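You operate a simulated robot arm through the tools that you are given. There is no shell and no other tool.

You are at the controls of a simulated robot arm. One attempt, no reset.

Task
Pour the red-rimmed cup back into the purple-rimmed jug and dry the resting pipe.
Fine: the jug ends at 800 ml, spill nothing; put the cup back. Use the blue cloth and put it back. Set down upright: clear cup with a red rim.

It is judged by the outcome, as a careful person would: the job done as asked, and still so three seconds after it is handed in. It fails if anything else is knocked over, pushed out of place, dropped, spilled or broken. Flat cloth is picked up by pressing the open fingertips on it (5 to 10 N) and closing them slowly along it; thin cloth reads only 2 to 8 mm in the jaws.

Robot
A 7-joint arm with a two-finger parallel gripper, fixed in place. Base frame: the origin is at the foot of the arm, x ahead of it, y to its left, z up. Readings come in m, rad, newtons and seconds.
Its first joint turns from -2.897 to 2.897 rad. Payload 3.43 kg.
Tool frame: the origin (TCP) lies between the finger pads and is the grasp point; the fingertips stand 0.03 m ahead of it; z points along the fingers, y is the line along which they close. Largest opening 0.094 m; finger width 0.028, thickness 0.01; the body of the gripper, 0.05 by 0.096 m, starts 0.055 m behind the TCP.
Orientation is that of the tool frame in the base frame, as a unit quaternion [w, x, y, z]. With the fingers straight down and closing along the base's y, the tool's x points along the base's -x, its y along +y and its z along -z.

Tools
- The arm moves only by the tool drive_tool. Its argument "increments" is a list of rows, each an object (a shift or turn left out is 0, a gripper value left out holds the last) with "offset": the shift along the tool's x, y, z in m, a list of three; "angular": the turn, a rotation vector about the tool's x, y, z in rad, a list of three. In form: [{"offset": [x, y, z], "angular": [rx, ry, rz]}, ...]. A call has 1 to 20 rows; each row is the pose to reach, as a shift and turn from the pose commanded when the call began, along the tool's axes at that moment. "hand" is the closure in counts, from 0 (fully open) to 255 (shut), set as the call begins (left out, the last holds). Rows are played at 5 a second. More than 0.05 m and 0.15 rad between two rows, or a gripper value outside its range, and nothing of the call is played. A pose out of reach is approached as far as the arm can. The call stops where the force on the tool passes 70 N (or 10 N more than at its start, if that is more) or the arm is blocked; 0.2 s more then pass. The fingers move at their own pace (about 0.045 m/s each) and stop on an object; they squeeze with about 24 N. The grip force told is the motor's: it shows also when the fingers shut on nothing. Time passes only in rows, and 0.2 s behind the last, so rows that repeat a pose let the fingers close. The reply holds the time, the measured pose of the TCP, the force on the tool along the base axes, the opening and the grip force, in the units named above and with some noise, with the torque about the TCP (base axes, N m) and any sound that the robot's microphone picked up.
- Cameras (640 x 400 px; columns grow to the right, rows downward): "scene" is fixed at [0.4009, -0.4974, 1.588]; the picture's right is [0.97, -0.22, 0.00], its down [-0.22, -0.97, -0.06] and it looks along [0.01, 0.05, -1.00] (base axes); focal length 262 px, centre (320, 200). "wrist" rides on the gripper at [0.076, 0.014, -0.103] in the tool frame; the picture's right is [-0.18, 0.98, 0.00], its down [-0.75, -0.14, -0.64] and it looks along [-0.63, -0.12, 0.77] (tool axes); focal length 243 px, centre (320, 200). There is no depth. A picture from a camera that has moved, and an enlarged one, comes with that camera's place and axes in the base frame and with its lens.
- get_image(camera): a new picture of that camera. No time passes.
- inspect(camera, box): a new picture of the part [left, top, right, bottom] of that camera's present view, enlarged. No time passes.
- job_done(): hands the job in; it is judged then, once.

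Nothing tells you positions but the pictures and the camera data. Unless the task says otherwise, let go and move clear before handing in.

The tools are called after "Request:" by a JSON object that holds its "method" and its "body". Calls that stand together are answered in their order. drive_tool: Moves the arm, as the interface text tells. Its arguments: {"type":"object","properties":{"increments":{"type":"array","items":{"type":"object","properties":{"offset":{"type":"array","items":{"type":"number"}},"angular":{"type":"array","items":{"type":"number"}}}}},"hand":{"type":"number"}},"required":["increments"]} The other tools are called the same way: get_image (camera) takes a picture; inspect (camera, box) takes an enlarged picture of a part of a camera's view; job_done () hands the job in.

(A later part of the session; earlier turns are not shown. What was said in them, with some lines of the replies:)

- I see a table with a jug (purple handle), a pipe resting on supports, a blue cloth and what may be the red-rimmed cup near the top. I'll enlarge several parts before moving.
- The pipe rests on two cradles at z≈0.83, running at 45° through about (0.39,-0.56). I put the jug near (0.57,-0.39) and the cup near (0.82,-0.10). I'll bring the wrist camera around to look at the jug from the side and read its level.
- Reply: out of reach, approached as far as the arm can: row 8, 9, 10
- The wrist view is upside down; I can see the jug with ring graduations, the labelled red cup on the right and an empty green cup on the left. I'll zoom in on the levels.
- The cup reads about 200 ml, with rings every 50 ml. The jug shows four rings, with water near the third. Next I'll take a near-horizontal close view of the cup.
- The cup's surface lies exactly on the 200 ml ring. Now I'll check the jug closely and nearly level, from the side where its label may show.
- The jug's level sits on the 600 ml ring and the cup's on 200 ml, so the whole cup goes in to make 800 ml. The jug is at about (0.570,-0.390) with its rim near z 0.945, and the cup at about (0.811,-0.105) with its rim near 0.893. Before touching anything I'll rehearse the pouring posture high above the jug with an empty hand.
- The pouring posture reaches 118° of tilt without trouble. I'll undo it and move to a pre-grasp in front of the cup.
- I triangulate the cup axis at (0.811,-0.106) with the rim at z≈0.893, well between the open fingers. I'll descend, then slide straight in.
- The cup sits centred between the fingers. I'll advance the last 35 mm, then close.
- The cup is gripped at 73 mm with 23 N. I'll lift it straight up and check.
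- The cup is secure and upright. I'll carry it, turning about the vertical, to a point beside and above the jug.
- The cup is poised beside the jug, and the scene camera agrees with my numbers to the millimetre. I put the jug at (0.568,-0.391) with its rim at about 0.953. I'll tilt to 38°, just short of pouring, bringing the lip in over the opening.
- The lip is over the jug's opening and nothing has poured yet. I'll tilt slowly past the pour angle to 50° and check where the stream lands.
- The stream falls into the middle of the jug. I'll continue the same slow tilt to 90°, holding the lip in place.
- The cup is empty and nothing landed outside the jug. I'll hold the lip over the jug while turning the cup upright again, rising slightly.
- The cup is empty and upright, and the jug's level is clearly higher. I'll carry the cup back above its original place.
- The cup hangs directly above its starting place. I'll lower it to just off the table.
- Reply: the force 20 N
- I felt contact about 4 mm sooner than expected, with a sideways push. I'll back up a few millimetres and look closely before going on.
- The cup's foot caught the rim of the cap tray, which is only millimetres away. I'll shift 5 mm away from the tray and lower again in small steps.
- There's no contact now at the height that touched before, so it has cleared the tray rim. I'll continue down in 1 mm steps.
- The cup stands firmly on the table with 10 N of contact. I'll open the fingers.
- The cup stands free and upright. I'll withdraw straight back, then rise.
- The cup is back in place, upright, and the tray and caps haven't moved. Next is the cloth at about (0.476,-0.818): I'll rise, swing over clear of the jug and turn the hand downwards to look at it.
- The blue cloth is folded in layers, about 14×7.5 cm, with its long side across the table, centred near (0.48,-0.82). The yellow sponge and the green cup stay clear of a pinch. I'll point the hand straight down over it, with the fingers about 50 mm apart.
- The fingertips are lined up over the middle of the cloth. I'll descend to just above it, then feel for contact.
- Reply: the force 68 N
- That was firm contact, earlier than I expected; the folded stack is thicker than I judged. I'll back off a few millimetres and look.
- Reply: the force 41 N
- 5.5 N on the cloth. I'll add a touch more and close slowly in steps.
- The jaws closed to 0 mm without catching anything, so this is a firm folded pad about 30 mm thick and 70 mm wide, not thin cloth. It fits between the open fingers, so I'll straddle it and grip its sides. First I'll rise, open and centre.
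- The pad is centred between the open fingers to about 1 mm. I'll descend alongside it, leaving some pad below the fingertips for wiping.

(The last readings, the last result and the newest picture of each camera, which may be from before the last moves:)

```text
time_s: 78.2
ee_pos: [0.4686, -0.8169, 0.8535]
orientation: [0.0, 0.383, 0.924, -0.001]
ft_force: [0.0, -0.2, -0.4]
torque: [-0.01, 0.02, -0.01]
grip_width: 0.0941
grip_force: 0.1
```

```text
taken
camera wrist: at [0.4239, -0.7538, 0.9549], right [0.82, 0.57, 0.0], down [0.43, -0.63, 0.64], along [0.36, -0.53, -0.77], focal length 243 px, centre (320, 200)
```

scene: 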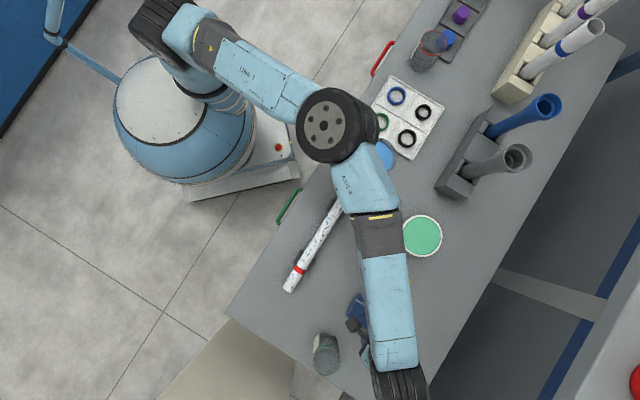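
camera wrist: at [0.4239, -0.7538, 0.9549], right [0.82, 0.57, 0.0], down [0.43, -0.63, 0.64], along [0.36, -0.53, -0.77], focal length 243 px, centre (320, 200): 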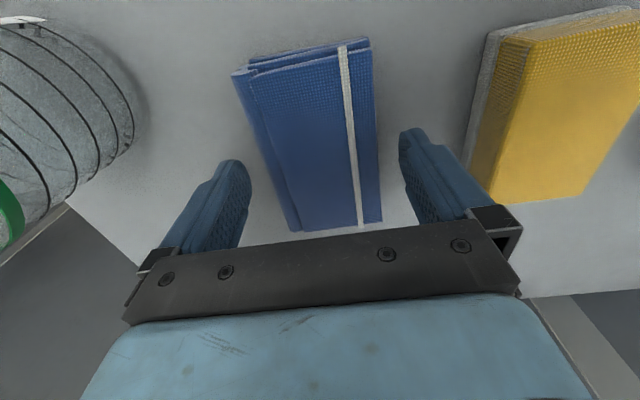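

Request:
{"method": "drive_tool", "body": {"increments": [{"offset": [0, 0, 0.006]}, {"offset": [0, 0, 0.012]}, {"offset": [0, 0, 0.016]}, {"offset": [0, 0, 0.016]}]}}

Request:
{"method": "drive_tool", "body": {"increments": [{}, {}, {}], "hand": 60}}

Request:
{"method": "get_image", "body": {"camera": "wrist"}}

```text
time_s: 79.2
ee_pos: [0.468, -0.8167, 0.8349]
orientation: [0.0, 0.383, 0.924, -0.001]
ft_force: [-0.2, 0.0, -0.1]
torque: [-0.02, 0.0, 0.01]
grip_width: 0.0941
grip_force: 0.1
```

```text
time_s: 80.0
ee_pos: [0.4679, -0.8179, 0.8369]
orientation: [0.0, 0.382, 0.924, 0.0]
ft_force: [0.4, -0.9, 0.5]
torque: [0.03, 0.03, 0.0]
grip_width: 0.0719
grip_force: 0.1
```

```text
taken
camera wrist: at [0.4242, -0.7539, 0.9393], right [0.82, 0.57, 0.0], down [0.43, -0.63, 0.64], along [0.36, -0.53, -0.77], focal length 243 px, centre (320, 200)
```

wrist: 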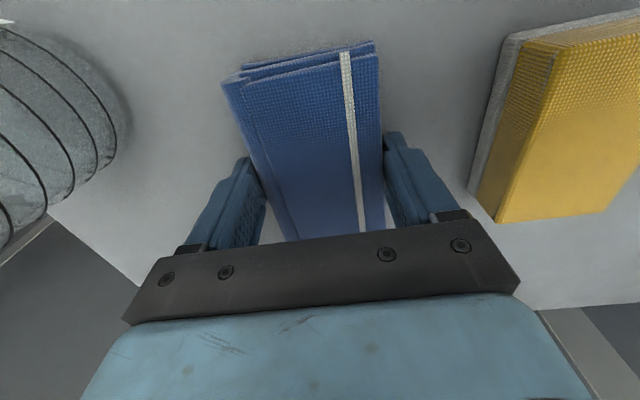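

The fingers are right at the pad's sides. I'll close gently and watch the width.

Request:
{"method": "drive_tool", "body": {"increments": [{}, {}], "hand": 75}}

Request:
{"method": "drive_tool", "body": {"increments": [{}, {}], "hand": 100}}

Request:
{"method": "drive_tool", "body": {"increments": [{}, {}, {}], "hand": 255}}

Request:
{"method": "get_image", "body": {"camera": "wrist"}}

```text
time_s: 80.6
ee_pos: [0.4678, -0.8182, 0.8362]
orientation: [0.0, 0.383, 0.924, 0.0]
ft_force: [0.3, -0.3, 0.3]
torque: [0.01, -0.03, -0.04]
grip_width: 0.069
grip_force: 24.1
```

```text
time_s: 81.2
ee_pos: [0.4673, -0.8175, 0.8363]
orientation: [0.0, 0.383, 0.924, 0.001]
ft_force: [-0.4, -0.2, -0.1]
torque: [-0.01, 0.01, -0.05]
grip_width: 0.0689
grip_force: 24.3
```

```text
time_s: 82.0
ee_pos: [0.468, -0.8179, 0.8368]
orientation: [0.0, 0.382, 0.924, 0.001]
ft_force: [-0.2, -0.8, 1.2]
torque: [0.05, -0.03, 0.03]
grip_width: 0.069
grip_force: 24.1
```

```text
taken
camera wrist: at [0.4242, -0.7539, 0.9393], right [0.82, 0.57, 0.0], down [0.43, -0.63, 0.64], along [0.36, -0.53, -0.77], focal length 243 px, centre (320, 200)
```

wrist: 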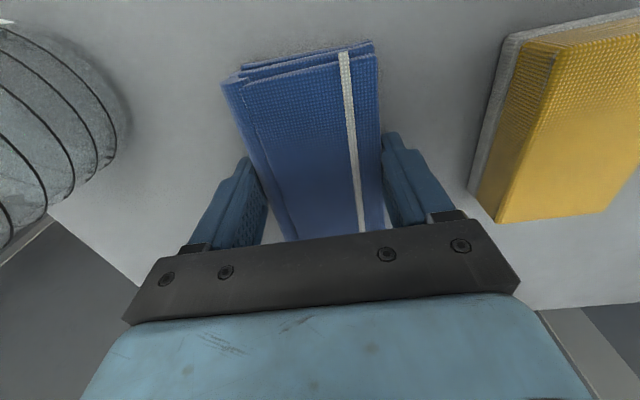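

A firm grip at 69 mm. I'll lift it straight up and look.

Request:
{"method": "drive_tool", "body": {"increments": [{"offset": [0, 0, -0.005]}, {"offset": [0, 0, -0.015]}, {"offset": [0, 0, -0.035]}, {"offset": [0, 0, -0.065]}, {"offset": [0, 0, -0.095]}, {"offset": [0, 0, -0.11]}, {"offset": [0, 0, -0.11]}]}}

Request:
{"method": "get_image", "body": {"camera": "wrist"}}

Request:
{"method": "get_image", "body": {"camera": "scene"}}

```text
time_s: 83.6
ee_pos: [0.4685, -0.8188, 0.9476]
orientation: [0.0, 0.383, 0.924, -0.001]
ft_force: [0.4, -0.3, -1.0]
torque: [0.0, -0.02, 0.0]
grip_width: 0.0691
grip_force: 23.8
```

```text
taken
camera wrist: at [0.4237, -0.7552, 1.0503], right [0.83, 0.56, 0.0], down [0.43, -0.63, 0.64], along [0.36, -0.53, -0.77], focal length 243 px, centre (320, 200)
```

wrist: 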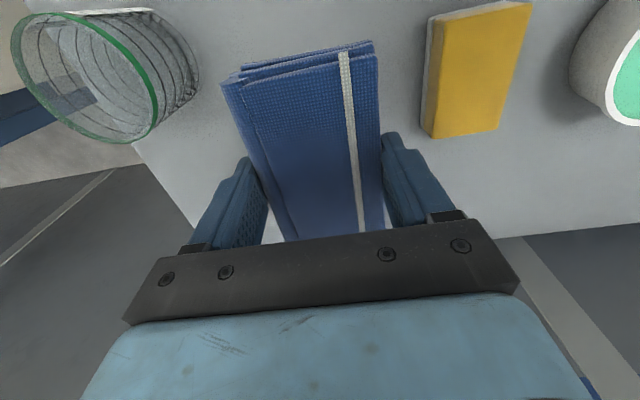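

```text
taken
```

scene: 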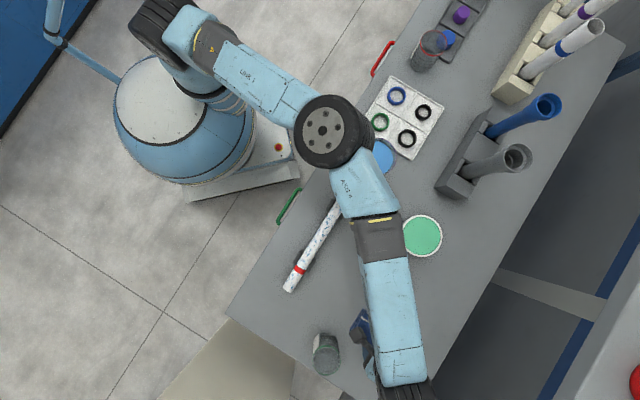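

The pad came up cleanly as a firm block. The pipe runs along the table's long direction at distance u≈0.669 m, from v≈-0.293 to +0.058, with the jug close to its far end. I'll move to the robot's side of it, high, to see how tall the cradles are compared with the pipe.

Request:
{"method": "drive_tool", "body": {"increments": [{"offset": [0.0414, 0.0096, -0.003]}, {"offset": [0.0829, 0.0191, -0.003]}, {"offset": [0.1243, 0.0287, -0.003]}, {"offset": [0.1657, 0.0383, -0.003]}, {"offset": [0.2071, 0.0479, -0.003]}, {"offset": [0.2486, 0.0574, -0.003]}, {"offset": [0.29, 0.067, -0.003]}, {"offset": [0.29, 0.067, -0.003]}]}}

Request:
{"method": "get_image", "body": {"camera": "wrist"}}

Request:
{"method": "inspect", "body": {"camera": "scene", "box": [270, 160, 390, 300]}}

```text
time_s: 85.4
ee_pos: [0.3088, -0.5679, 0.9496]
orientation: [0.0, 0.382, 0.924, 0.0]
ft_force: [0.4, -0.3, -1.2]
torque: [-0.05, -0.05, -0.04]
grip_width: 0.0689
grip_force: 24.4
```

```text
taken
camera wrist: at [0.2649, -0.5027, 1.053], right [0.82, 0.57, 0.0], down [0.43, -0.63, 0.64], along [0.36, -0.53, -0.77], focal length 243 px, centre (320, 200)
```

wrist: 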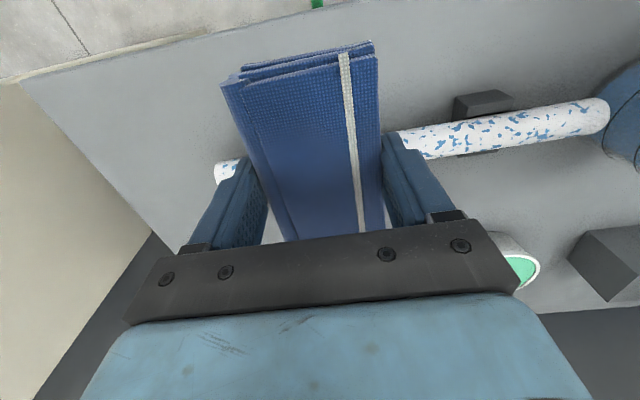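

```text
2.86 times, centred on (330, 230) of scene
camera zoom: at [0.4009, -0.4974, 1.588], right [0.97, -0.22, 0.0], down [-0.22, -0.97, -0.06], along [0.01, 0.05, -1.0], focal length 748 px, centre (291, 114)
```

zoom: 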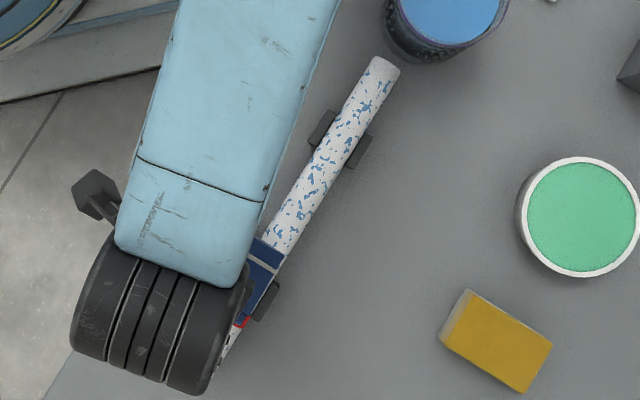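

Request:
{"method": "inspect", "body": {"camera": "wrist", "box": [380, 60, 640, 220]}}

```text
2.46 times, centred on (510, 140) of wrist
camera zoom: at [0.2649, -0.5027, 1.053], right [0.82, 0.57, 0.0], down [0.43, -0.63, 0.64], along [0.36, -0.53, -0.77], focal length 597 px, centre (-148, 348)
```

zoom: 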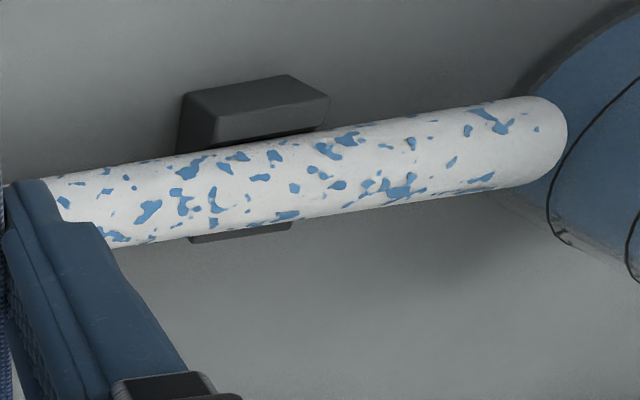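

The cradle blocks are lower than the top of the pipe, so a flat pass over the top is clear. I'll bring the pad over the pipe's middle, between the cradles, and come down gently.

Request:
{"method": "drive_tool", "body": {"increments": [{"offset": [-0.0245, 0.033, 0]}, {"offset": [-0.049, 0.066, 0]}, {"offset": [-0.049, 0.066, 0.025]}, {"offset": [-0.049, 0.066, 0.045]}, {"offset": [-0.049, 0.066, 0.055]}, {"offset": [-0.049, 0.066, 0.06]}, {"offset": [-0.049, 0.066, 0.06]}]}}

Request:
{"method": "get_image", "body": {"camera": "wrist"}}

Request:
{"method": "inspect", "body": {"camera": "scene", "box": [270, 160, 390, 300]}}

```text
time_s: 87.0
ee_pos: [0.3915, -0.5542, 0.8891]
orientation: [-0.001, 0.382, 0.924, -0.001]
ft_force: [-0.3, 0.0, -0.6]
torque: [0.02, 0.03, 0.01]
grip_width: 0.0691
grip_force: 24.1
```

```text
taken
camera wrist: at [0.3476, -0.4903, 0.9916], right [0.82, 0.57, 0.0], down [0.43, -0.63, 0.64], along [0.36, -0.53, -0.77], focal length 243 px, centre (320, 200)
```

wrist: 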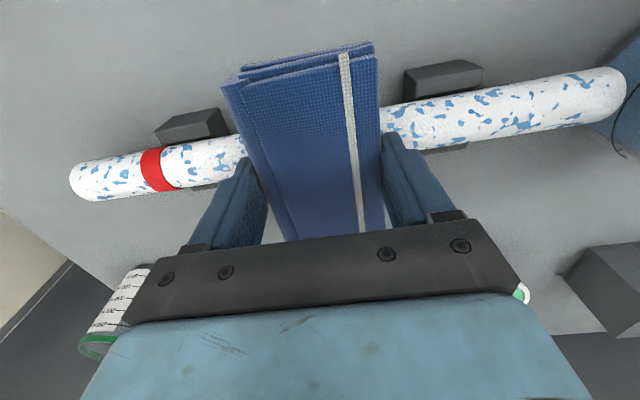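

```text
2.86 times, centred on (330, 230) of scene
camera zoom: at [0.4009, -0.4974, 1.588], right [0.97, -0.22, 0.0], down [-0.22, -0.97, -0.06], along [0.01, 0.05, -1.0], focal length 748 px, centre (291, 114)
```

zoom: 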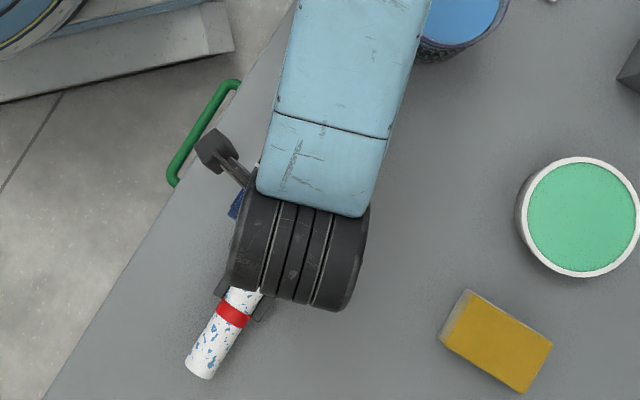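

Request:
{"method": "drive_tool", "body": {"increments": [{"offset": [0, 0, 0.002]}, {"offset": [0, 0, 0.004]}, {"offset": [0, 0, 0.004]}]}}

Request:
{"method": "drive_tool", "body": {"increments": [{"offset": [0, 0, 0.001]}, {"offset": [0, 0, 0.002]}, {"offset": [0, 0, 0.002]}]}}

Request:
{"method": "drive_tool", "body": {"increments": [{"offset": [0, 0, 0.001]}, {"offset": [0, 0, 0.001]}]}}

```text
time_s: 87.8
ee_pos: [0.3909, -0.5539, 0.8861]
orientation: [0.001, 0.383, 0.924, -0.001]
ft_force: [1.0, -2.1, 17.0]
torque: [-0.03, -0.15, 0.03]
grip_width: 0.069
grip_force: 24.2
```

```text
time_s: 88.6
ee_pos: [0.3911, -0.5543, 0.885]
orientation: [0.0, 0.382, 0.924, -0.001]
ft_force: [0.8, -2.4, 35.6]
torque: [-0.09, -0.02, -0.08]
grip_width: 0.0694
grip_force: 23.7
```

```text
time_s: 89.2
ee_pos: [0.3912, -0.5539, 0.8833]
orientation: [0.001, 0.383, 0.924, -0.001]
ft_force: [-0.6, -2.3, 35.0]
torque: [-0.11, -0.06, -0.08]
grip_width: 0.0693
grip_force: 24.1
```

Contact is made, and firmer than I wanted. I'll ease up.

Request:
{"method": "drive_tool", "body": {"increments": [{"offset": [0, 0, -0.0015]}, {"offset": [0, 0, -0.003]}, {"offset": [0, 0, -0.003]}]}}

Request:
{"method": "get_image", "body": {"camera": "wrist"}}

```text
time_s: 90.0
ee_pos: [0.3926, -0.5523, 0.8831]
orientation: [0.0, 0.383, 0.924, 0.001]
ft_force: [-0.4, 0.2, -0.5]
torque: [-0.01, 0.04, 0.03]
grip_width: 0.069
grip_force: 24.1
```

```text
taken
camera wrist: at [0.3482, -0.4894, 0.9872], right [0.82, 0.57, 0.0], down [0.43, -0.63, 0.64], along [0.36, -0.53, -0.77], focal length 243 px, centre (320, 200)
```

wrist: 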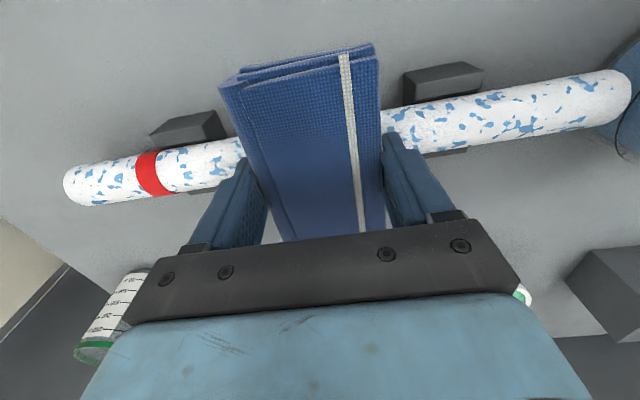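

Request:
{"method": "drive_tool", "body": {"increments": [{"offset": [0, 0, 0.0005]}, {"offset": [0, 0, 0.001]}, {"offset": [0, 0, 0.001]}]}}

```text
time_s: 90.8
ee_pos: [0.392, -0.5517, 0.8856]
orientation: [0.0, 0.383, 0.924, -0.001]
ft_force: [0.2, -0.2, -1.3]
torque: [0.04, 0.0, 0.0]
grip_width: 0.0688
grip_force: 24.0
```

Request:
{"method": "drive_tool", "body": {"increments": [{"offset": [0, 0, 0.0005]}, {"offset": [0, 0, 0.0005]}]}}

```text
time_s: 91.4
ee_pos: [0.3923, -0.5539, 0.8846]
orientation: [-0.001, 0.382, 0.924, 0.0]
ft_force: [0.0, -0.8, -0.3]
torque: [0.0, 0.03, 0.02]
grip_width: 0.0694
grip_force: 24.2
```

Request:
{"method": "drive_tool", "body": {"increments": [{"offset": [0, 0, 0.0005]}, {"offset": [0, 0, 0.0005]}]}}

```text
time_s: 92.0
ee_pos: [0.3915, -0.5537, 0.8843]
orientation: [0.0, 0.382, 0.924, 0.0]
ft_force: [-0.7, 1.1, 4.2]
torque: [0.05, -0.03, 0.02]
grip_width: 0.0691
grip_force: 23.9
```

4 N of contact. I'll try a short stroke toward the jug end and see the effect.

Request:
{"method": "drive_tool", "body": {"increments": [{"offset": [0, 0.01, 0]}, {"offset": [0, 0.02, 0]}, {"offset": [0, 0.03, 0]}, {"offset": [0, 0.04, 0]}, {"offset": [0, 0.05, 0]}, {"offset": [0, 0.06, 0]}, {"offset": [0, 0.06, 0]}]}}

Request:
{"method": "get_image", "body": {"camera": "wrist"}}

```text
time_s: 93.6
ee_pos: [0.4344, -0.5109, 0.8836]
orientation: [0.0, 0.383, 0.924, 0.001]
ft_force: [0.6, 0.8, 5.4]
torque: [-0.06, 0.04, -0.01]
grip_width: 0.0692
grip_force: 23.6
```

```text
taken
camera wrist: at [0.3904, -0.4467, 0.9866], right [0.82, 0.57, 0.0], down [0.43, -0.63, 0.64], along [0.36, -0.53, -0.77], focal length 243 px, centre (320, 200)
```

wrist: 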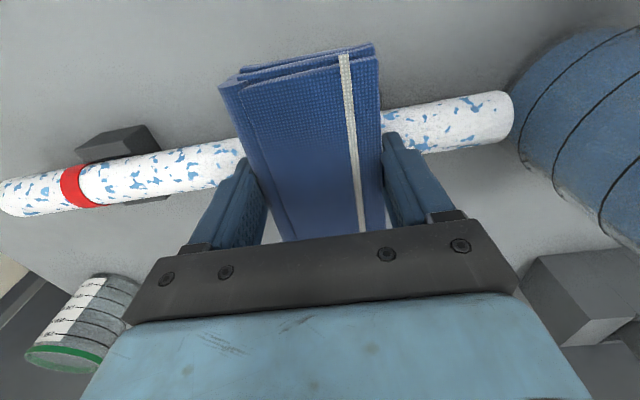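

Request:
{"method": "inspect", "body": {"camera": "wrist", "box": [0, 100, 260, 240]}}

Request:
{"method": "inspect", "body": {"camera": "wrist", "box": [370, 60, 560, 180]}}

```text
2.46 times, centred on (130, 170) of wrist
camera zoom: at [0.3904, -0.4467, 0.9866], right [0.82, 0.57, 0.0], down [0.43, -0.63, 0.64], along [0.36, -0.53, -0.77], focal length 597 px, centre (788, 274)
```

zoom: 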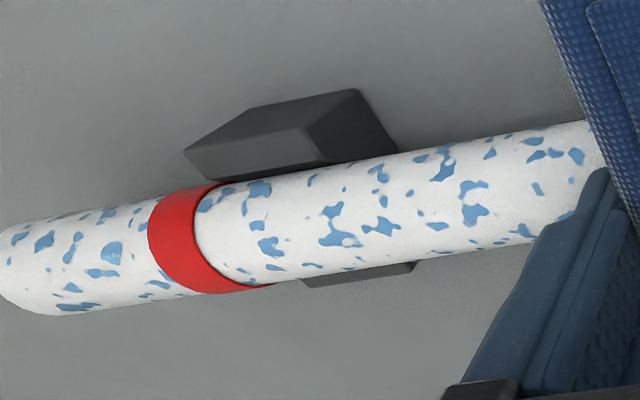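

```text
3.33 times, centred on (465, 120) of wrist
camera zoom: at [0.3904, -0.4467, 0.9866], right [0.82, 0.57, 0.0], down [0.43, -0.63, 0.64], along [0.36, -0.53, -0.77], focal length 809 px, centre (-163, 467)
```

zoom: 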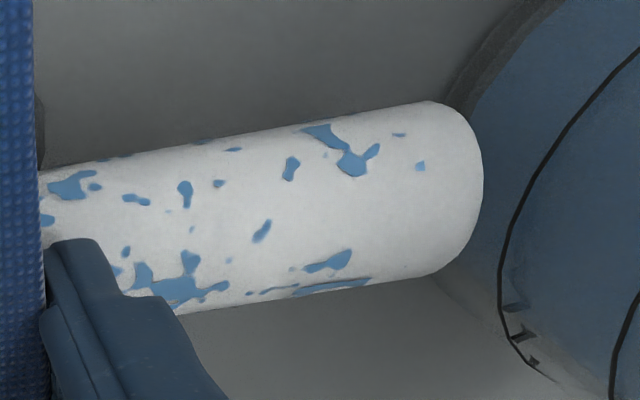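

Request:
{"method": "drive_tool", "body": {"increments": [{"offset": [0, 0, -0.02]}, {"offset": [0, -0.04, -0.045]}, {"offset": [0, -0.08, -0.06]}, {"offset": [0, -0.12, -0.06]}, {"offset": [0, -0.14, -0.06]}, {"offset": [0, -0.14, -0.06]}]}}

Request:
{"method": "inspect", "body": {"camera": "wrist", "box": [370, 40, 640, 210]}}

Request:
{"method": "inspect", "body": {"camera": "scene", "box": [300, 160, 380, 240]}}

```text
time_s: 95.0
ee_pos: [0.3347, -0.6121, 0.9443]
orientation: [0.0, 0.383, 0.924, 0.001]
ft_force: [0.5, -0.5, -0.9]
torque: [-0.02, 0.01, 0.02]
grip_width: 0.0689
grip_force: 23.8
```

```text
2.35 times, centred on (505, 125) of wrist
camera zoom: at [0.2908, -0.5479, 1.046], right [0.82, 0.57, 0.0], down [0.43, -0.63, 0.64], along [0.36, -0.53, -0.77], focal length 571 px, centre (-115, 376)
```

zoom: 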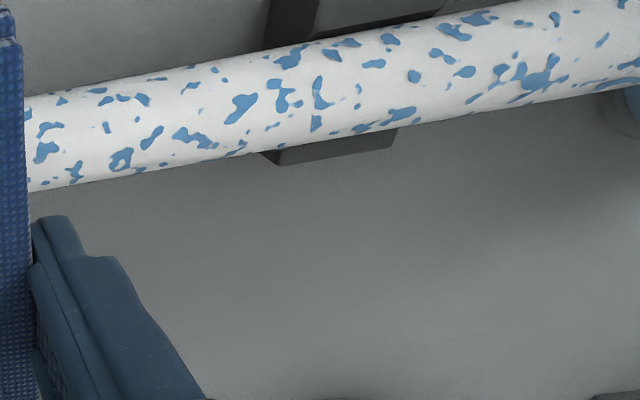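

```text
5.00 times, centred on (340, 200) of scene
camera zoom: at [0.4009, -0.4974, 1.588], right [0.97, -0.22, 0.0], down [-0.22, -0.97, -0.06], along [0.01, 0.05, -1.0], focal length 1309 px, centre (220, 200)
```

zoom: 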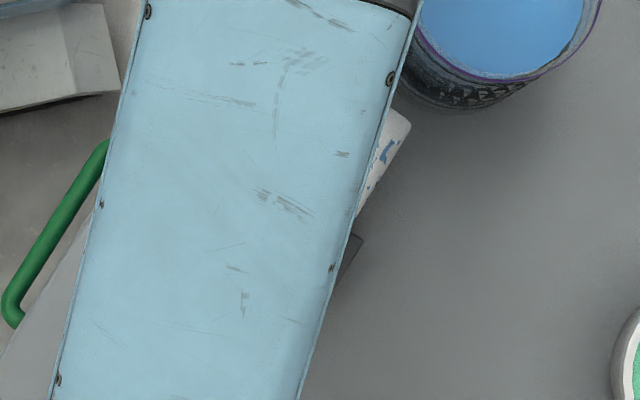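

The light stroke left no clear change, so I'll use this view as a baseline, rub the same stretch more firmly at about 8–10 N, and compare.

Request:
{"method": "drive_tool", "body": {"increments": [{"offset": [0, 0.045, 0]}, {"offset": [0, 0.09, 0]}, {"offset": [0, 0.1, 0.03]}, {"offset": [0, 0.1, 0.055]}, {"offset": [0, 0.1, 0.06]}, {"offset": [0, 0.1, 0.0605]}, {"offset": [0, 0.1, 0.0605]}]}}

```text
time_s: 96.6
ee_pos: [0.4065, -0.5404, 0.8836]
orientation: [0.001, 0.382, 0.924, -0.002]
ft_force: [5.0, -2.1, 19.3]
torque: [-0.04, -0.21, 0.01]
grip_width: 0.0694
grip_force: 24.1
```

Request:
{"method": "drive_tool", "body": {"increments": [{"offset": [0, 0.0, -0.0006]}, {"offset": [0, 0.01, -0.0006]}, {"offset": [0, 0.02, -0.0006]}, {"offset": [0, 0.03, -0.0006]}, {"offset": [0, 0.04, -0.0006]}, {"offset": [0, 0.03, -0.0006]}, {"offset": [0, 0.02, -0.0006]}, {"offset": [0, 0.01, -0.0006]}, {"offset": [0, 0.0, -0.0006]}, {"offset": [0, -0.01, -0.0006]}, {"offset": [0, -0.02, -0.0006]}, {"offset": [0, -0.03, -0.0006]}, {"offset": [0, -0.02, -0.0006]}, {"offset": [0, -0.01, -0.0006]}, {"offset": [0, 0.0, -0.0006]}, {"offset": [0, 0.01, -0.0006]}, {"offset": [0, 0.02, -0.0006]}, {"offset": [0, 0.03, -0.0006]}, {"offset": [0, 0.04, -0.0006]}]}}

```text
time_s: 100.6
ee_pos: [0.4343, -0.5116, 0.8839]
orientation: [0.0, 0.383, 0.924, 0.001]
ft_force: [-0.9, -2.1, 9.2]
torque: [-0.09, 0.08, 0.02]
grip_width: 0.0689
grip_force: 23.9
```

Request:
{"method": "drive_tool", "body": {"increments": [{"offset": [0, 0, -0.02]}, {"offset": [0, -0.04, -0.045]}, {"offset": [0, -0.08, -0.0599]}, {"offset": [0, -0.12, -0.0599]}, {"offset": [0, -0.14, -0.0599]}, {"offset": [0, -0.14, -0.0599]}]}}

Request:
{"method": "inspect", "body": {"camera": "wrist", "box": [370, 40, 640, 210]}}

Request:
{"method": "get_image", "body": {"camera": "wrist"}}

```text
time_s: 102.0
ee_pos: [0.3349, -0.6098, 0.9442]
orientation: [0.0, 0.382, 0.924, 0.0]
ft_force: [-0.8, -0.8, -0.6]
torque: [0.02, 0.01, -0.03]
grip_width: 0.0691
grip_force: 23.4
```

```text
2.35 times, centred on (505, 125) of wrist
camera zoom: at [0.2899, -0.5471, 1.0467], right [0.82, 0.57, 0.0], down [0.43, -0.63, 0.64], along [0.36, -0.53, -0.77], focal length 571 px, centre (-115, 376)
```

zoom: 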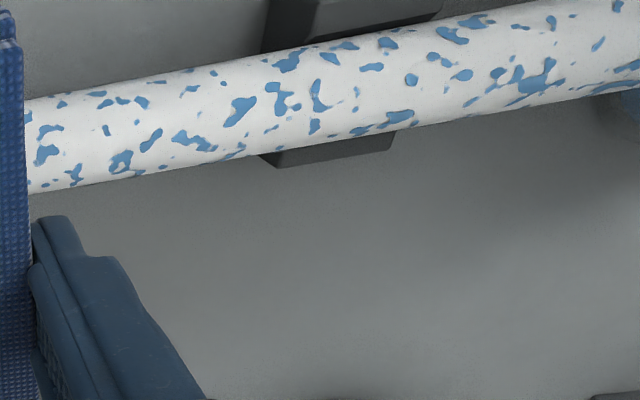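

```text
taken
camera wrist: at [0.2899, -0.5471, 1.0467], right [0.82, 0.57, 0.0], down [0.43, -0.63, 0.64], along [0.36, -0.53, -0.77], focal length 243 px, centre (320, 200)
```

wrist: 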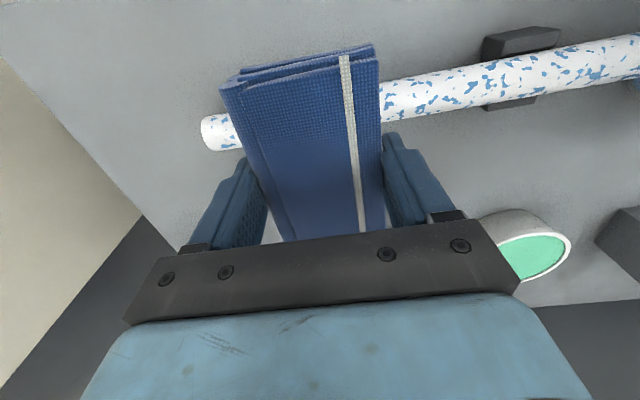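

There's no visible change in the rubbed stretch. Perhaps drying only shows with fuller coverage, so I'll make a complete end-to-end pass at moderate pressure, starting by landing in the middle and going to the red-ring end.

Request:
{"method": "drive_tool", "body": {"increments": [{"offset": [0, 0.037, 0]}, {"offset": [0, 0.074, 0]}, {"offset": [0, 0.074, 0.03]}, {"offset": [0, 0.074, 0.055]}, {"offset": [0, 0.074, 0.0597]}, {"offset": [0, 0.074, 0.0597]}]}}

```text
time_s: 103.4
ee_pos: [0.3868, -0.5568, 0.8851]
orientation: [0.0, 0.383, 0.924, 0.0]
ft_force: [-0.3, 0.2, -1.2]
torque: [0.0, -0.01, -0.01]
grip_width: 0.0692
grip_force: 23.5
```

Request:
{"method": "drive_tool", "body": {"increments": [{"offset": [0, 0, 0.0008]}, {"offset": [0, 0, 0.0008]}]}}

```text
time_s: 104.0
ee_pos: [0.3883, -0.5589, 0.8846]
orientation: [0.0, 0.383, 0.924, 0.0]
ft_force: [-0.3, -0.2, -1.1]
torque: [0.0, 0.01, 0.01]
grip_width: 0.0691
grip_force: 23.6
```

Request:
{"method": "drive_tool", "body": {"increments": [{"offset": [0, 0, 0.0006]}, {"offset": [0, 0, 0.0006]}]}}

```text
time_s: 104.6
ee_pos: [0.3874, -0.5579, 0.8835]
orientation: [0.0, 0.382, 0.924, 0.0]
ft_force: [3.0, -0.4, 6.2]
torque: [0.01, -0.12, 0.01]
grip_width: 0.0689
grip_force: 23.9
```

Request:
{"method": "drive_tool", "body": {"increments": [{"offset": [0, -0.01, 0]}, {"offset": [0, -0.02, 0]}, {"offset": [0, -0.03, 0]}, {"offset": [0, -0.04, 0]}, {"offset": [0, -0.05, 0]}, {"offset": [0, -0.06, 0]}, {"offset": [0, -0.07, 0]}, {"offset": [0, -0.08, 0]}, {"offset": [0, -0.09, 0]}, {"offset": [0, -0.1, 0]}, {"offset": [0, -0.11, 0]}, {"offset": [0, -0.12, 0]}, {"offset": [0, -0.13, 0]}, {"offset": [0, -0.14, 0]}]}}

Request:
{"method": "get_image", "body": {"camera": "wrist"}}

Request:
{"method": "inspect", "body": {"camera": "scene", "box": [270, 160, 390, 300]}}

```text
time_s: 107.6
ee_pos: [0.2884, -0.657, 0.8838]
orientation: [0.0, 0.382, 0.924, 0.0]
ft_force: [2.1, 3.6, 12.9]
torque: [0.44, -0.35, 0.02]
grip_width: 0.069
grip_force: 24.0
```

```text
taken
camera wrist: at [0.2444, -0.5934, 0.9861], right [0.82, 0.57, 0.0], down [0.43, -0.63, 0.64], along [0.36, -0.53, -0.77], focal length 243 px, centre (320, 200)
```

wrist: 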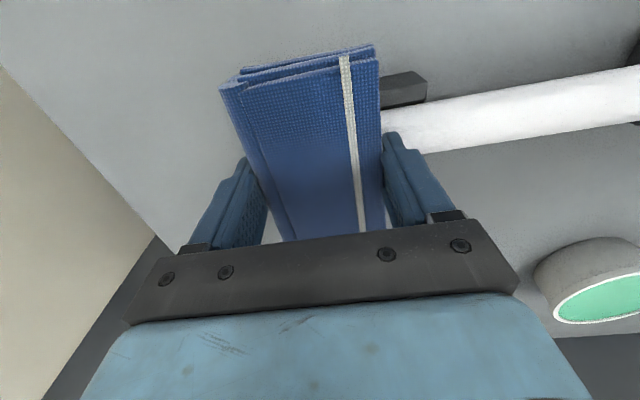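

```text
2.86 times, centred on (330, 230) of scene
camera zoom: at [0.4009, -0.4974, 1.588], right [0.97, -0.22, 0.0], down [-0.22, -0.97, -0.06], along [0.01, 0.05, -1.0], focal length 748 px, centre (291, 114)
```

zoom: 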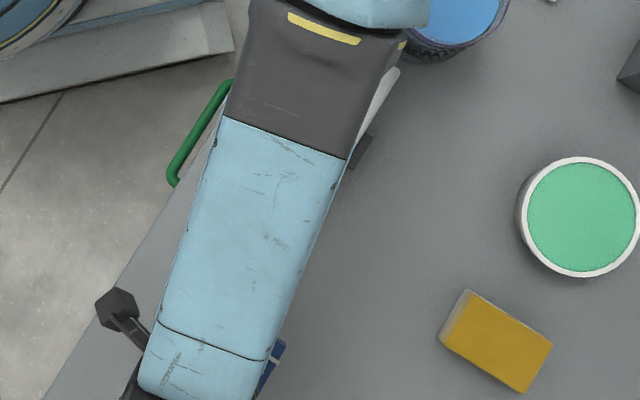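

The pipe has turned plain white, so the droplets are gone. To be thorough I'll make one return pass toward the jug end, stopping short of the jug.

Request:
{"method": "drive_tool", "body": {"increments": [{"offset": [0, 0, -0.0005]}, {"offset": [0, 0.014, -0.0005]}, {"offset": [0, 0.028, -0.0005]}, {"offset": [0, 0.042, -0.0005]}, {"offset": [0, 0.056, -0.0005]}, {"offset": [0, 0.07, -0.0005]}, {"offset": [0, 0.084, -0.0005]}, {"offset": [0, 0.098, -0.0005]}, {"offset": [0, 0.112, -0.0005]}, {"offset": [0, 0.126, -0.0005]}, {"offset": [0, 0.14, -0.0005]}, {"offset": [0, 0.154, -0.0005]}, {"offset": [0, 0.168, -0.0005]}, {"offset": [0, 0.182, -0.0005]}, {"offset": [0, 0.196, -0.0005]}]}}

Request:
{"method": "get_image", "body": {"camera": "wrist"}}

```text
time_s: 110.8
ee_pos: [0.4268, -0.5168, 0.8834]
orientation: [0.0, 0.383, 0.924, 0.0]
ft_force: [-2.5, -2.4, 17.3]
torque: [-0.19, 0.15, 0.01]
grip_width: 0.0691
grip_force: 23.8
```

```text
taken
camera wrist: at [0.3825, -0.454, 0.9861], right [0.82, 0.57, 0.0], down [0.43, -0.63, 0.64], along [0.36, -0.53, -0.77], focal length 243 px, centre (320, 200)
```

wrist: 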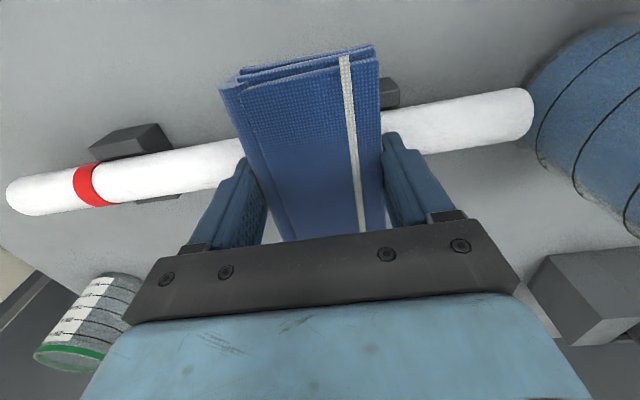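

The pipe is dry along its whole length. I'll lift off and carry the cloth back above its original spot.

Request:
{"method": "drive_tool", "body": {"increments": [{"offset": [0, 0, -0.02]}, {"offset": [0, 0, -0.05]}, {"offset": [0, 0, -0.075]}, {"offset": [-0.0346, -0.0258, -0.075]}, {"offset": [-0.0691, -0.0515, -0.075]}, {"offset": [-0.1037, -0.0773, -0.075]}, {"offset": [-0.1383, -0.1031, -0.075]}, {"offset": [-0.1729, -0.1289, -0.075]}, {"offset": [-0.2074, -0.1546, -0.075]}, {"offset": [-0.242, -0.1804, -0.075]}, {"offset": [-0.242, -0.1804, -0.075]}]}}

Request:
{"method": "get_image", "body": {"camera": "wrist"}}

Request:
{"method": "inspect", "body": {"camera": "scene", "box": [270, 160, 390, 300]}}

```text
time_s: 113.2
ee_pos: [0.4704, -0.815, 0.959]
orientation: [0.0, 0.383, 0.924, -0.001]
ft_force: [0.1, 0.3, -0.7]
torque: [0.02, -0.02, 0.02]
grip_width: 0.069
grip_force: 23.8
```

```text
taken
camera wrist: at [0.4264, -0.751, 1.0619], right [0.82, 0.57, 0.0], down [0.43, -0.63, 0.64], along [0.36, -0.53, -0.77], focal length 243 px, centre (320, 200)
```

wrist: 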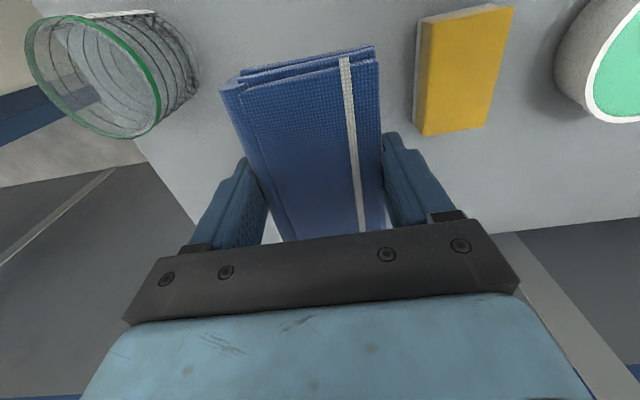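

```text
2.86 times, centred on (330, 230) of scene
camera zoom: at [0.4009, -0.4974, 1.588], right [0.97, -0.22, 0.0], down [-0.22, -0.97, -0.06], along [0.01, 0.05, -1.0], focal length 748 px, centre (291, 114)
```

zoom: 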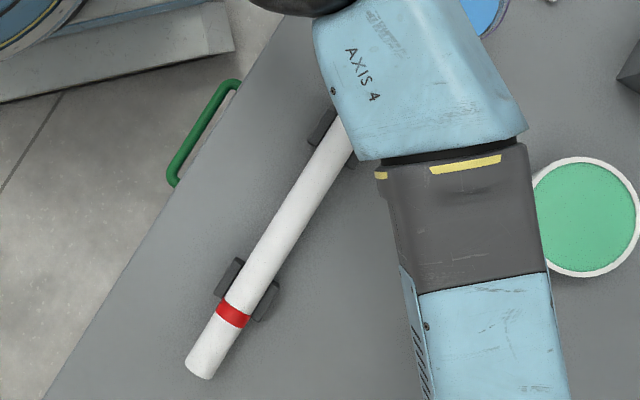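

The pipe is dry and hasn't moved in its cradles. Lowering the cloth now, stopping just above the table.

Request:
{"method": "drive_tool", "body": {"increments": [{"offset": [0, 0, 0.04]}, {"offset": [0, 0, 0.08]}, {"offset": [0, 0, 0.1]}, {"offset": [0, 0, 0.112]}, {"offset": [0, 0, 0.117]}, {"offset": [0, 0, 0.117]}]}}

```text
time_s: 114.6
ee_pos: [0.4707, -0.8167, 0.843]
orientation: [0.0, 0.383, 0.924, -0.001]
ft_force: [-0.7, 0.8, -0.7]
torque: [0.03, -0.02, 0.01]
grip_width: 0.0692
grip_force: 23.7
```

Request:
{"method": "drive_tool", "body": {"increments": [{"offset": [0, 0, 0.002]}, {"offset": [0, 0, 0.004]}, {"offset": [0, 0, 0.006]}, {"offset": [0, 0, 0.006]}]}}

```text
time_s: 115.6
ee_pos: [0.4701, -0.8174, 0.8356]
orientation: [0.0, 0.383, 0.924, 0.0]
ft_force: [0.1, -0.3, -0.9]
torque: [0.01, 0.01, 0.04]
grip_width: 0.0691
grip_force: 23.9
```

Request:
{"method": "drive_tool", "body": {"increments": [{"offset": [0, 0, 0.001]}, {"offset": [0, 0, 0.002]}, {"offset": [0, 0, 0.002]}]}}

```text
time_s: 116.4
ee_pos: [0.4686, -0.8174, 0.8332]
orientation: [0.0, 0.383, 0.924, 0.0]
ft_force: [-0.2, 0.1, -1.2]
torque: [-0.01, 0.0, -0.03]
grip_width: 0.0692
grip_force: 24.1
```

Request:
{"method": "drive_tool", "body": {"increments": [{"offset": [0, 0, 0.0007]}, {"offset": [0, 0, 0.0014]}, {"offset": [0, 0, 0.0014]}]}}

```text
time_s: 117.2
ee_pos: [0.4703, -0.8168, 0.8338]
orientation: [0.0, 0.382, 0.924, -0.001]
ft_force: [-1.1, -1.7, 11.1]
torque: [0.46, 0.31, 0.05]
grip_width: 0.0691
grip_force: 23.9
```

The cloth is on the table with 11 N of contact. I'll open the fingers.

Request:
{"method": "drive_tool", "body": {"increments": [{}, {}, {}, {}, {}], "hand": 0}}

Request:
{"method": "drive_tool", "body": {"increments": [{"offset": [0, 0, -0.01]}, {"offset": [0, 0, -0.03]}, {"offset": [0, 0, -0.06]}, {"offset": [0, 0, -0.1]}, {"offset": [0, 0, -0.14]}, {"offset": [0, 0, -0.14]}]}}

Request:
{"method": "get_image", "body": {"camera": "wrist"}}

```text
time_s: 118.4
ee_pos: [0.4717, -0.8177, 0.8331]
orientation: [-0.001, 0.382, 0.924, 0.0]
ft_force: [-0.4, -0.8, -0.1]
torque: [-0.02, 0.02, -0.02]
grip_width: 0.094
grip_force: 0.0
```

```text
time_s: 119.8
ee_pos: [0.4718, -0.8157, 0.9715]
orientation: [0.0, 0.383, 0.924, 0.001]
ft_force: [0.1, -0.1, 0.4]
torque: [0.02, 0.02, 0.0]
grip_width: 0.094
grip_force: 0.0
```

```text
taken
camera wrist: at [0.4275, -0.752, 1.0743], right [0.82, 0.57, 0.0], down [0.43, -0.63, 0.64], along [0.36, -0.53, -0.77], focal length 243 px, centre (320, 200)
```

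wrist: 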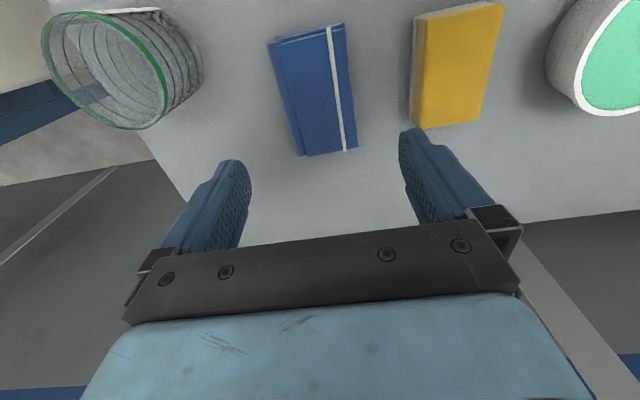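

The cloth is back in its place. I'll retreat the arm for a clear final check.

Request:
{"method": "drive_tool", "body": {"increments": [{"offset": [0, 0, -0.045]}, {"offset": [0, 0, -0.09]}, {"offset": [0.0325, 0.012, -0.115]}, {"offset": [0.065, 0.025, -0.14]}, {"offset": [0.1, 0.037, -0.165]}, {"offset": [0.135, 0.05, -0.19]}, {"offset": [0.17, 0.062, -0.215]}, {"offset": [0.205, 0.075, -0.24]}, {"offset": [0.24, 0.088, -0.26]}, {"offset": [0.28, 0.105, -0.275]}, {"offset": [0.32, 0.12, -0.28]}, {"offset": [0.36, 0.14, -0.28]}, {"offset": [0.36, 0.14, -0.28]}]}}

Request:
{"method": "get_image", "body": {"camera": "scene"}}

Request:
{"method": "get_image", "body": {"camera": "wrist"}}

```text
time_s: 122.6
ee_pos: [0.3141, -0.4642, 1.2499]
orientation: [-0.001, 0.383, 0.924, 0.0]
ft_force: [-0.1, 0.3, -0.1]
torque: [0.02, -0.05, 0.0]
grip_width: 0.0939
grip_force: 0.0
```

```text
taken
```

scene: 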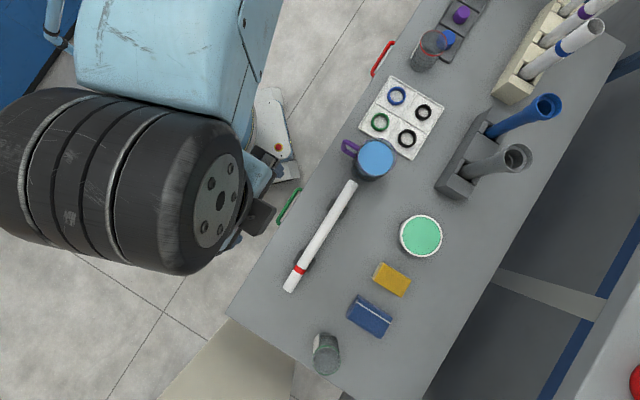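

```text
taken
camera wrist: at [0.2702, -0.3998, 1.3526], right [0.82, 0.57, 0.0], down [0.43, -0.63, 0.64], along [0.36, -0.53, -0.77], focal length 243 px, centre (320, 200)
```

wrist: 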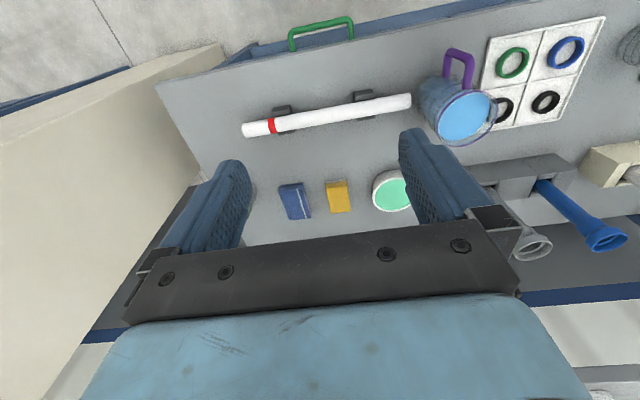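

Request:
{"method": "inspect", "body": {"camera": "scene", "box": [290, 250, 450, 390]}}

Request:
{"method": "inspect", "body": {"camera": "scene", "box": [380, 0, 500, 90]}}

Request:
{"method": "inspect", "body": {"camera": "scene", "box": [320, 100, 440, 190]}}

Request:
{"method": "inspect", "body": {"camera": "wrist", "box": [390, 40, 530, 160]}}

```text
2.86 times, centred on (370, 320) of scene
camera zoom: at [0.4009, -0.4974, 1.588], right [0.97, -0.22, 0.0], down [-0.22, -0.97, -0.06], along [0.01, 0.05, -1.0], focal length 748 px, centre (177, -143)
```

zoom: 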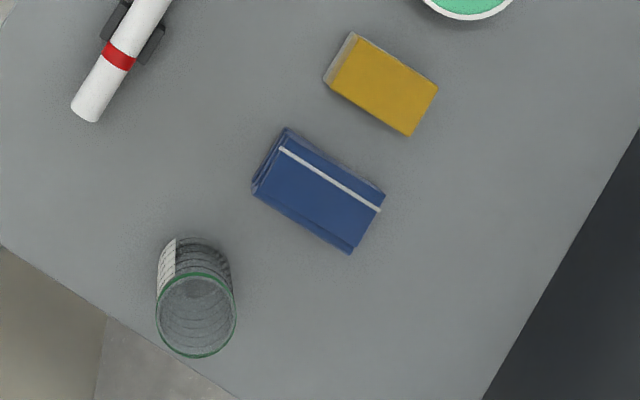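

```text
4.44 times, centred on (440, 45) of scene
camera zoom: at [0.4009, -0.4974, 1.588], right [0.97, -0.22, 0.0], down [-0.22, -0.97, -0.06], along [0.01, 0.05, -1.0], focal length 1164 px, centre (-213, 889)
```

zoom: 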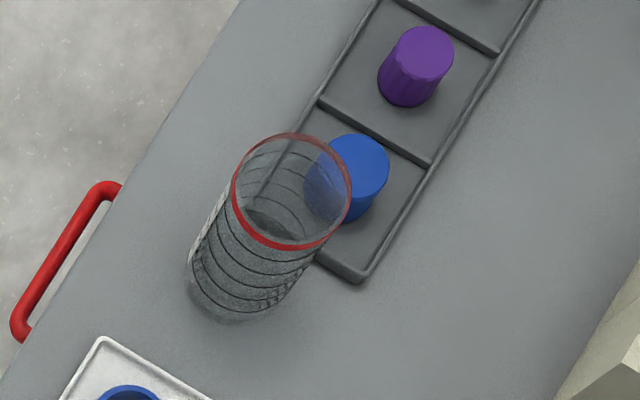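

```text
4.44 times, centred on (380, 145) of scene
camera zoom: at [0.4009, -0.4974, 1.588], right [0.97, -0.22, 0.0], down [-0.22, -0.97, -0.06], along [0.01, 0.05, -1.0], focal length 1164 px, centre (53, 444)
```

zoom: 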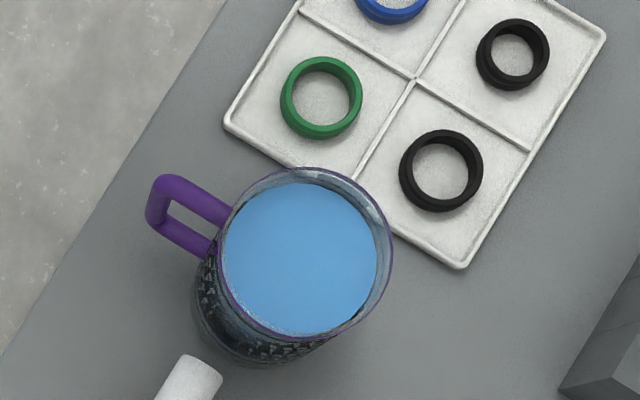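

```text
3.33 times, centred on (460, 100) of wrist
camera zoom: at [0.2702, -0.3998, 1.3526], right [0.82, 0.57, 0.0], down [0.43, -0.63, 0.64], along [0.36, -0.53, -0.77], focal length 809 px, centre (-147, 533)
```

zoom: 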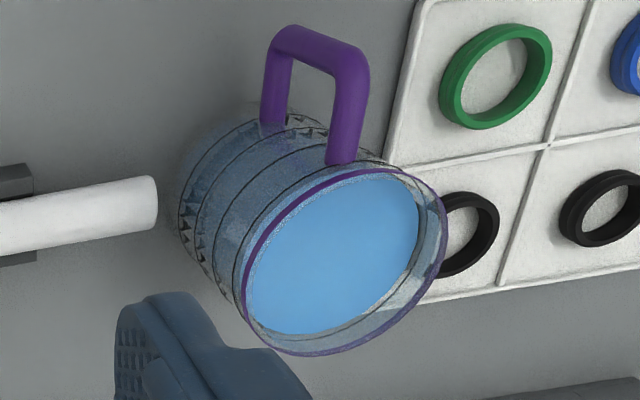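

The final views agree. The jug now holds the cup's 200 ml on top of its own 600, and the empty cup is upright a few millimetres from where it started. The pipe is dry in its cradles, the cloth is back within about 5 mm, nothing was spilled and the hand is clear. I'm handing in.

Request:
{"method": "job_done", "body": {}}

```text
The job is handed in.
```

The job is handed in: the cup is emptied into the jug, the pipe is dry, and both the cup and the cloth are back in place.

- **Jug:** it read 600 ml and the cup 200 ml before pouring. The whole cup went in, so the jug should hold 800 ml. I didn't take a second close reading of its scale afterwards. I saw no spill in the pictures.
- **Cup:** it stands upright and empty, about 5 mm from where it was. When I first set it down, its foot caught the rim of the cap tray. I lifted it, moved it clear and set it down again. The tray and caps look unmoved.
- **Pipe:** the droplets are gone along its whole length, and it hasn't moved in its cradles. I stopped the last stroke a few centimetres short of the jug end to stay clear of the jug.
- **Cloth:** it turned out to be a firm folded pad, so I gripped it by its sides instead of pinching it. It lies within about 5 mm of its original spot.

The hand is open and clear of the table.
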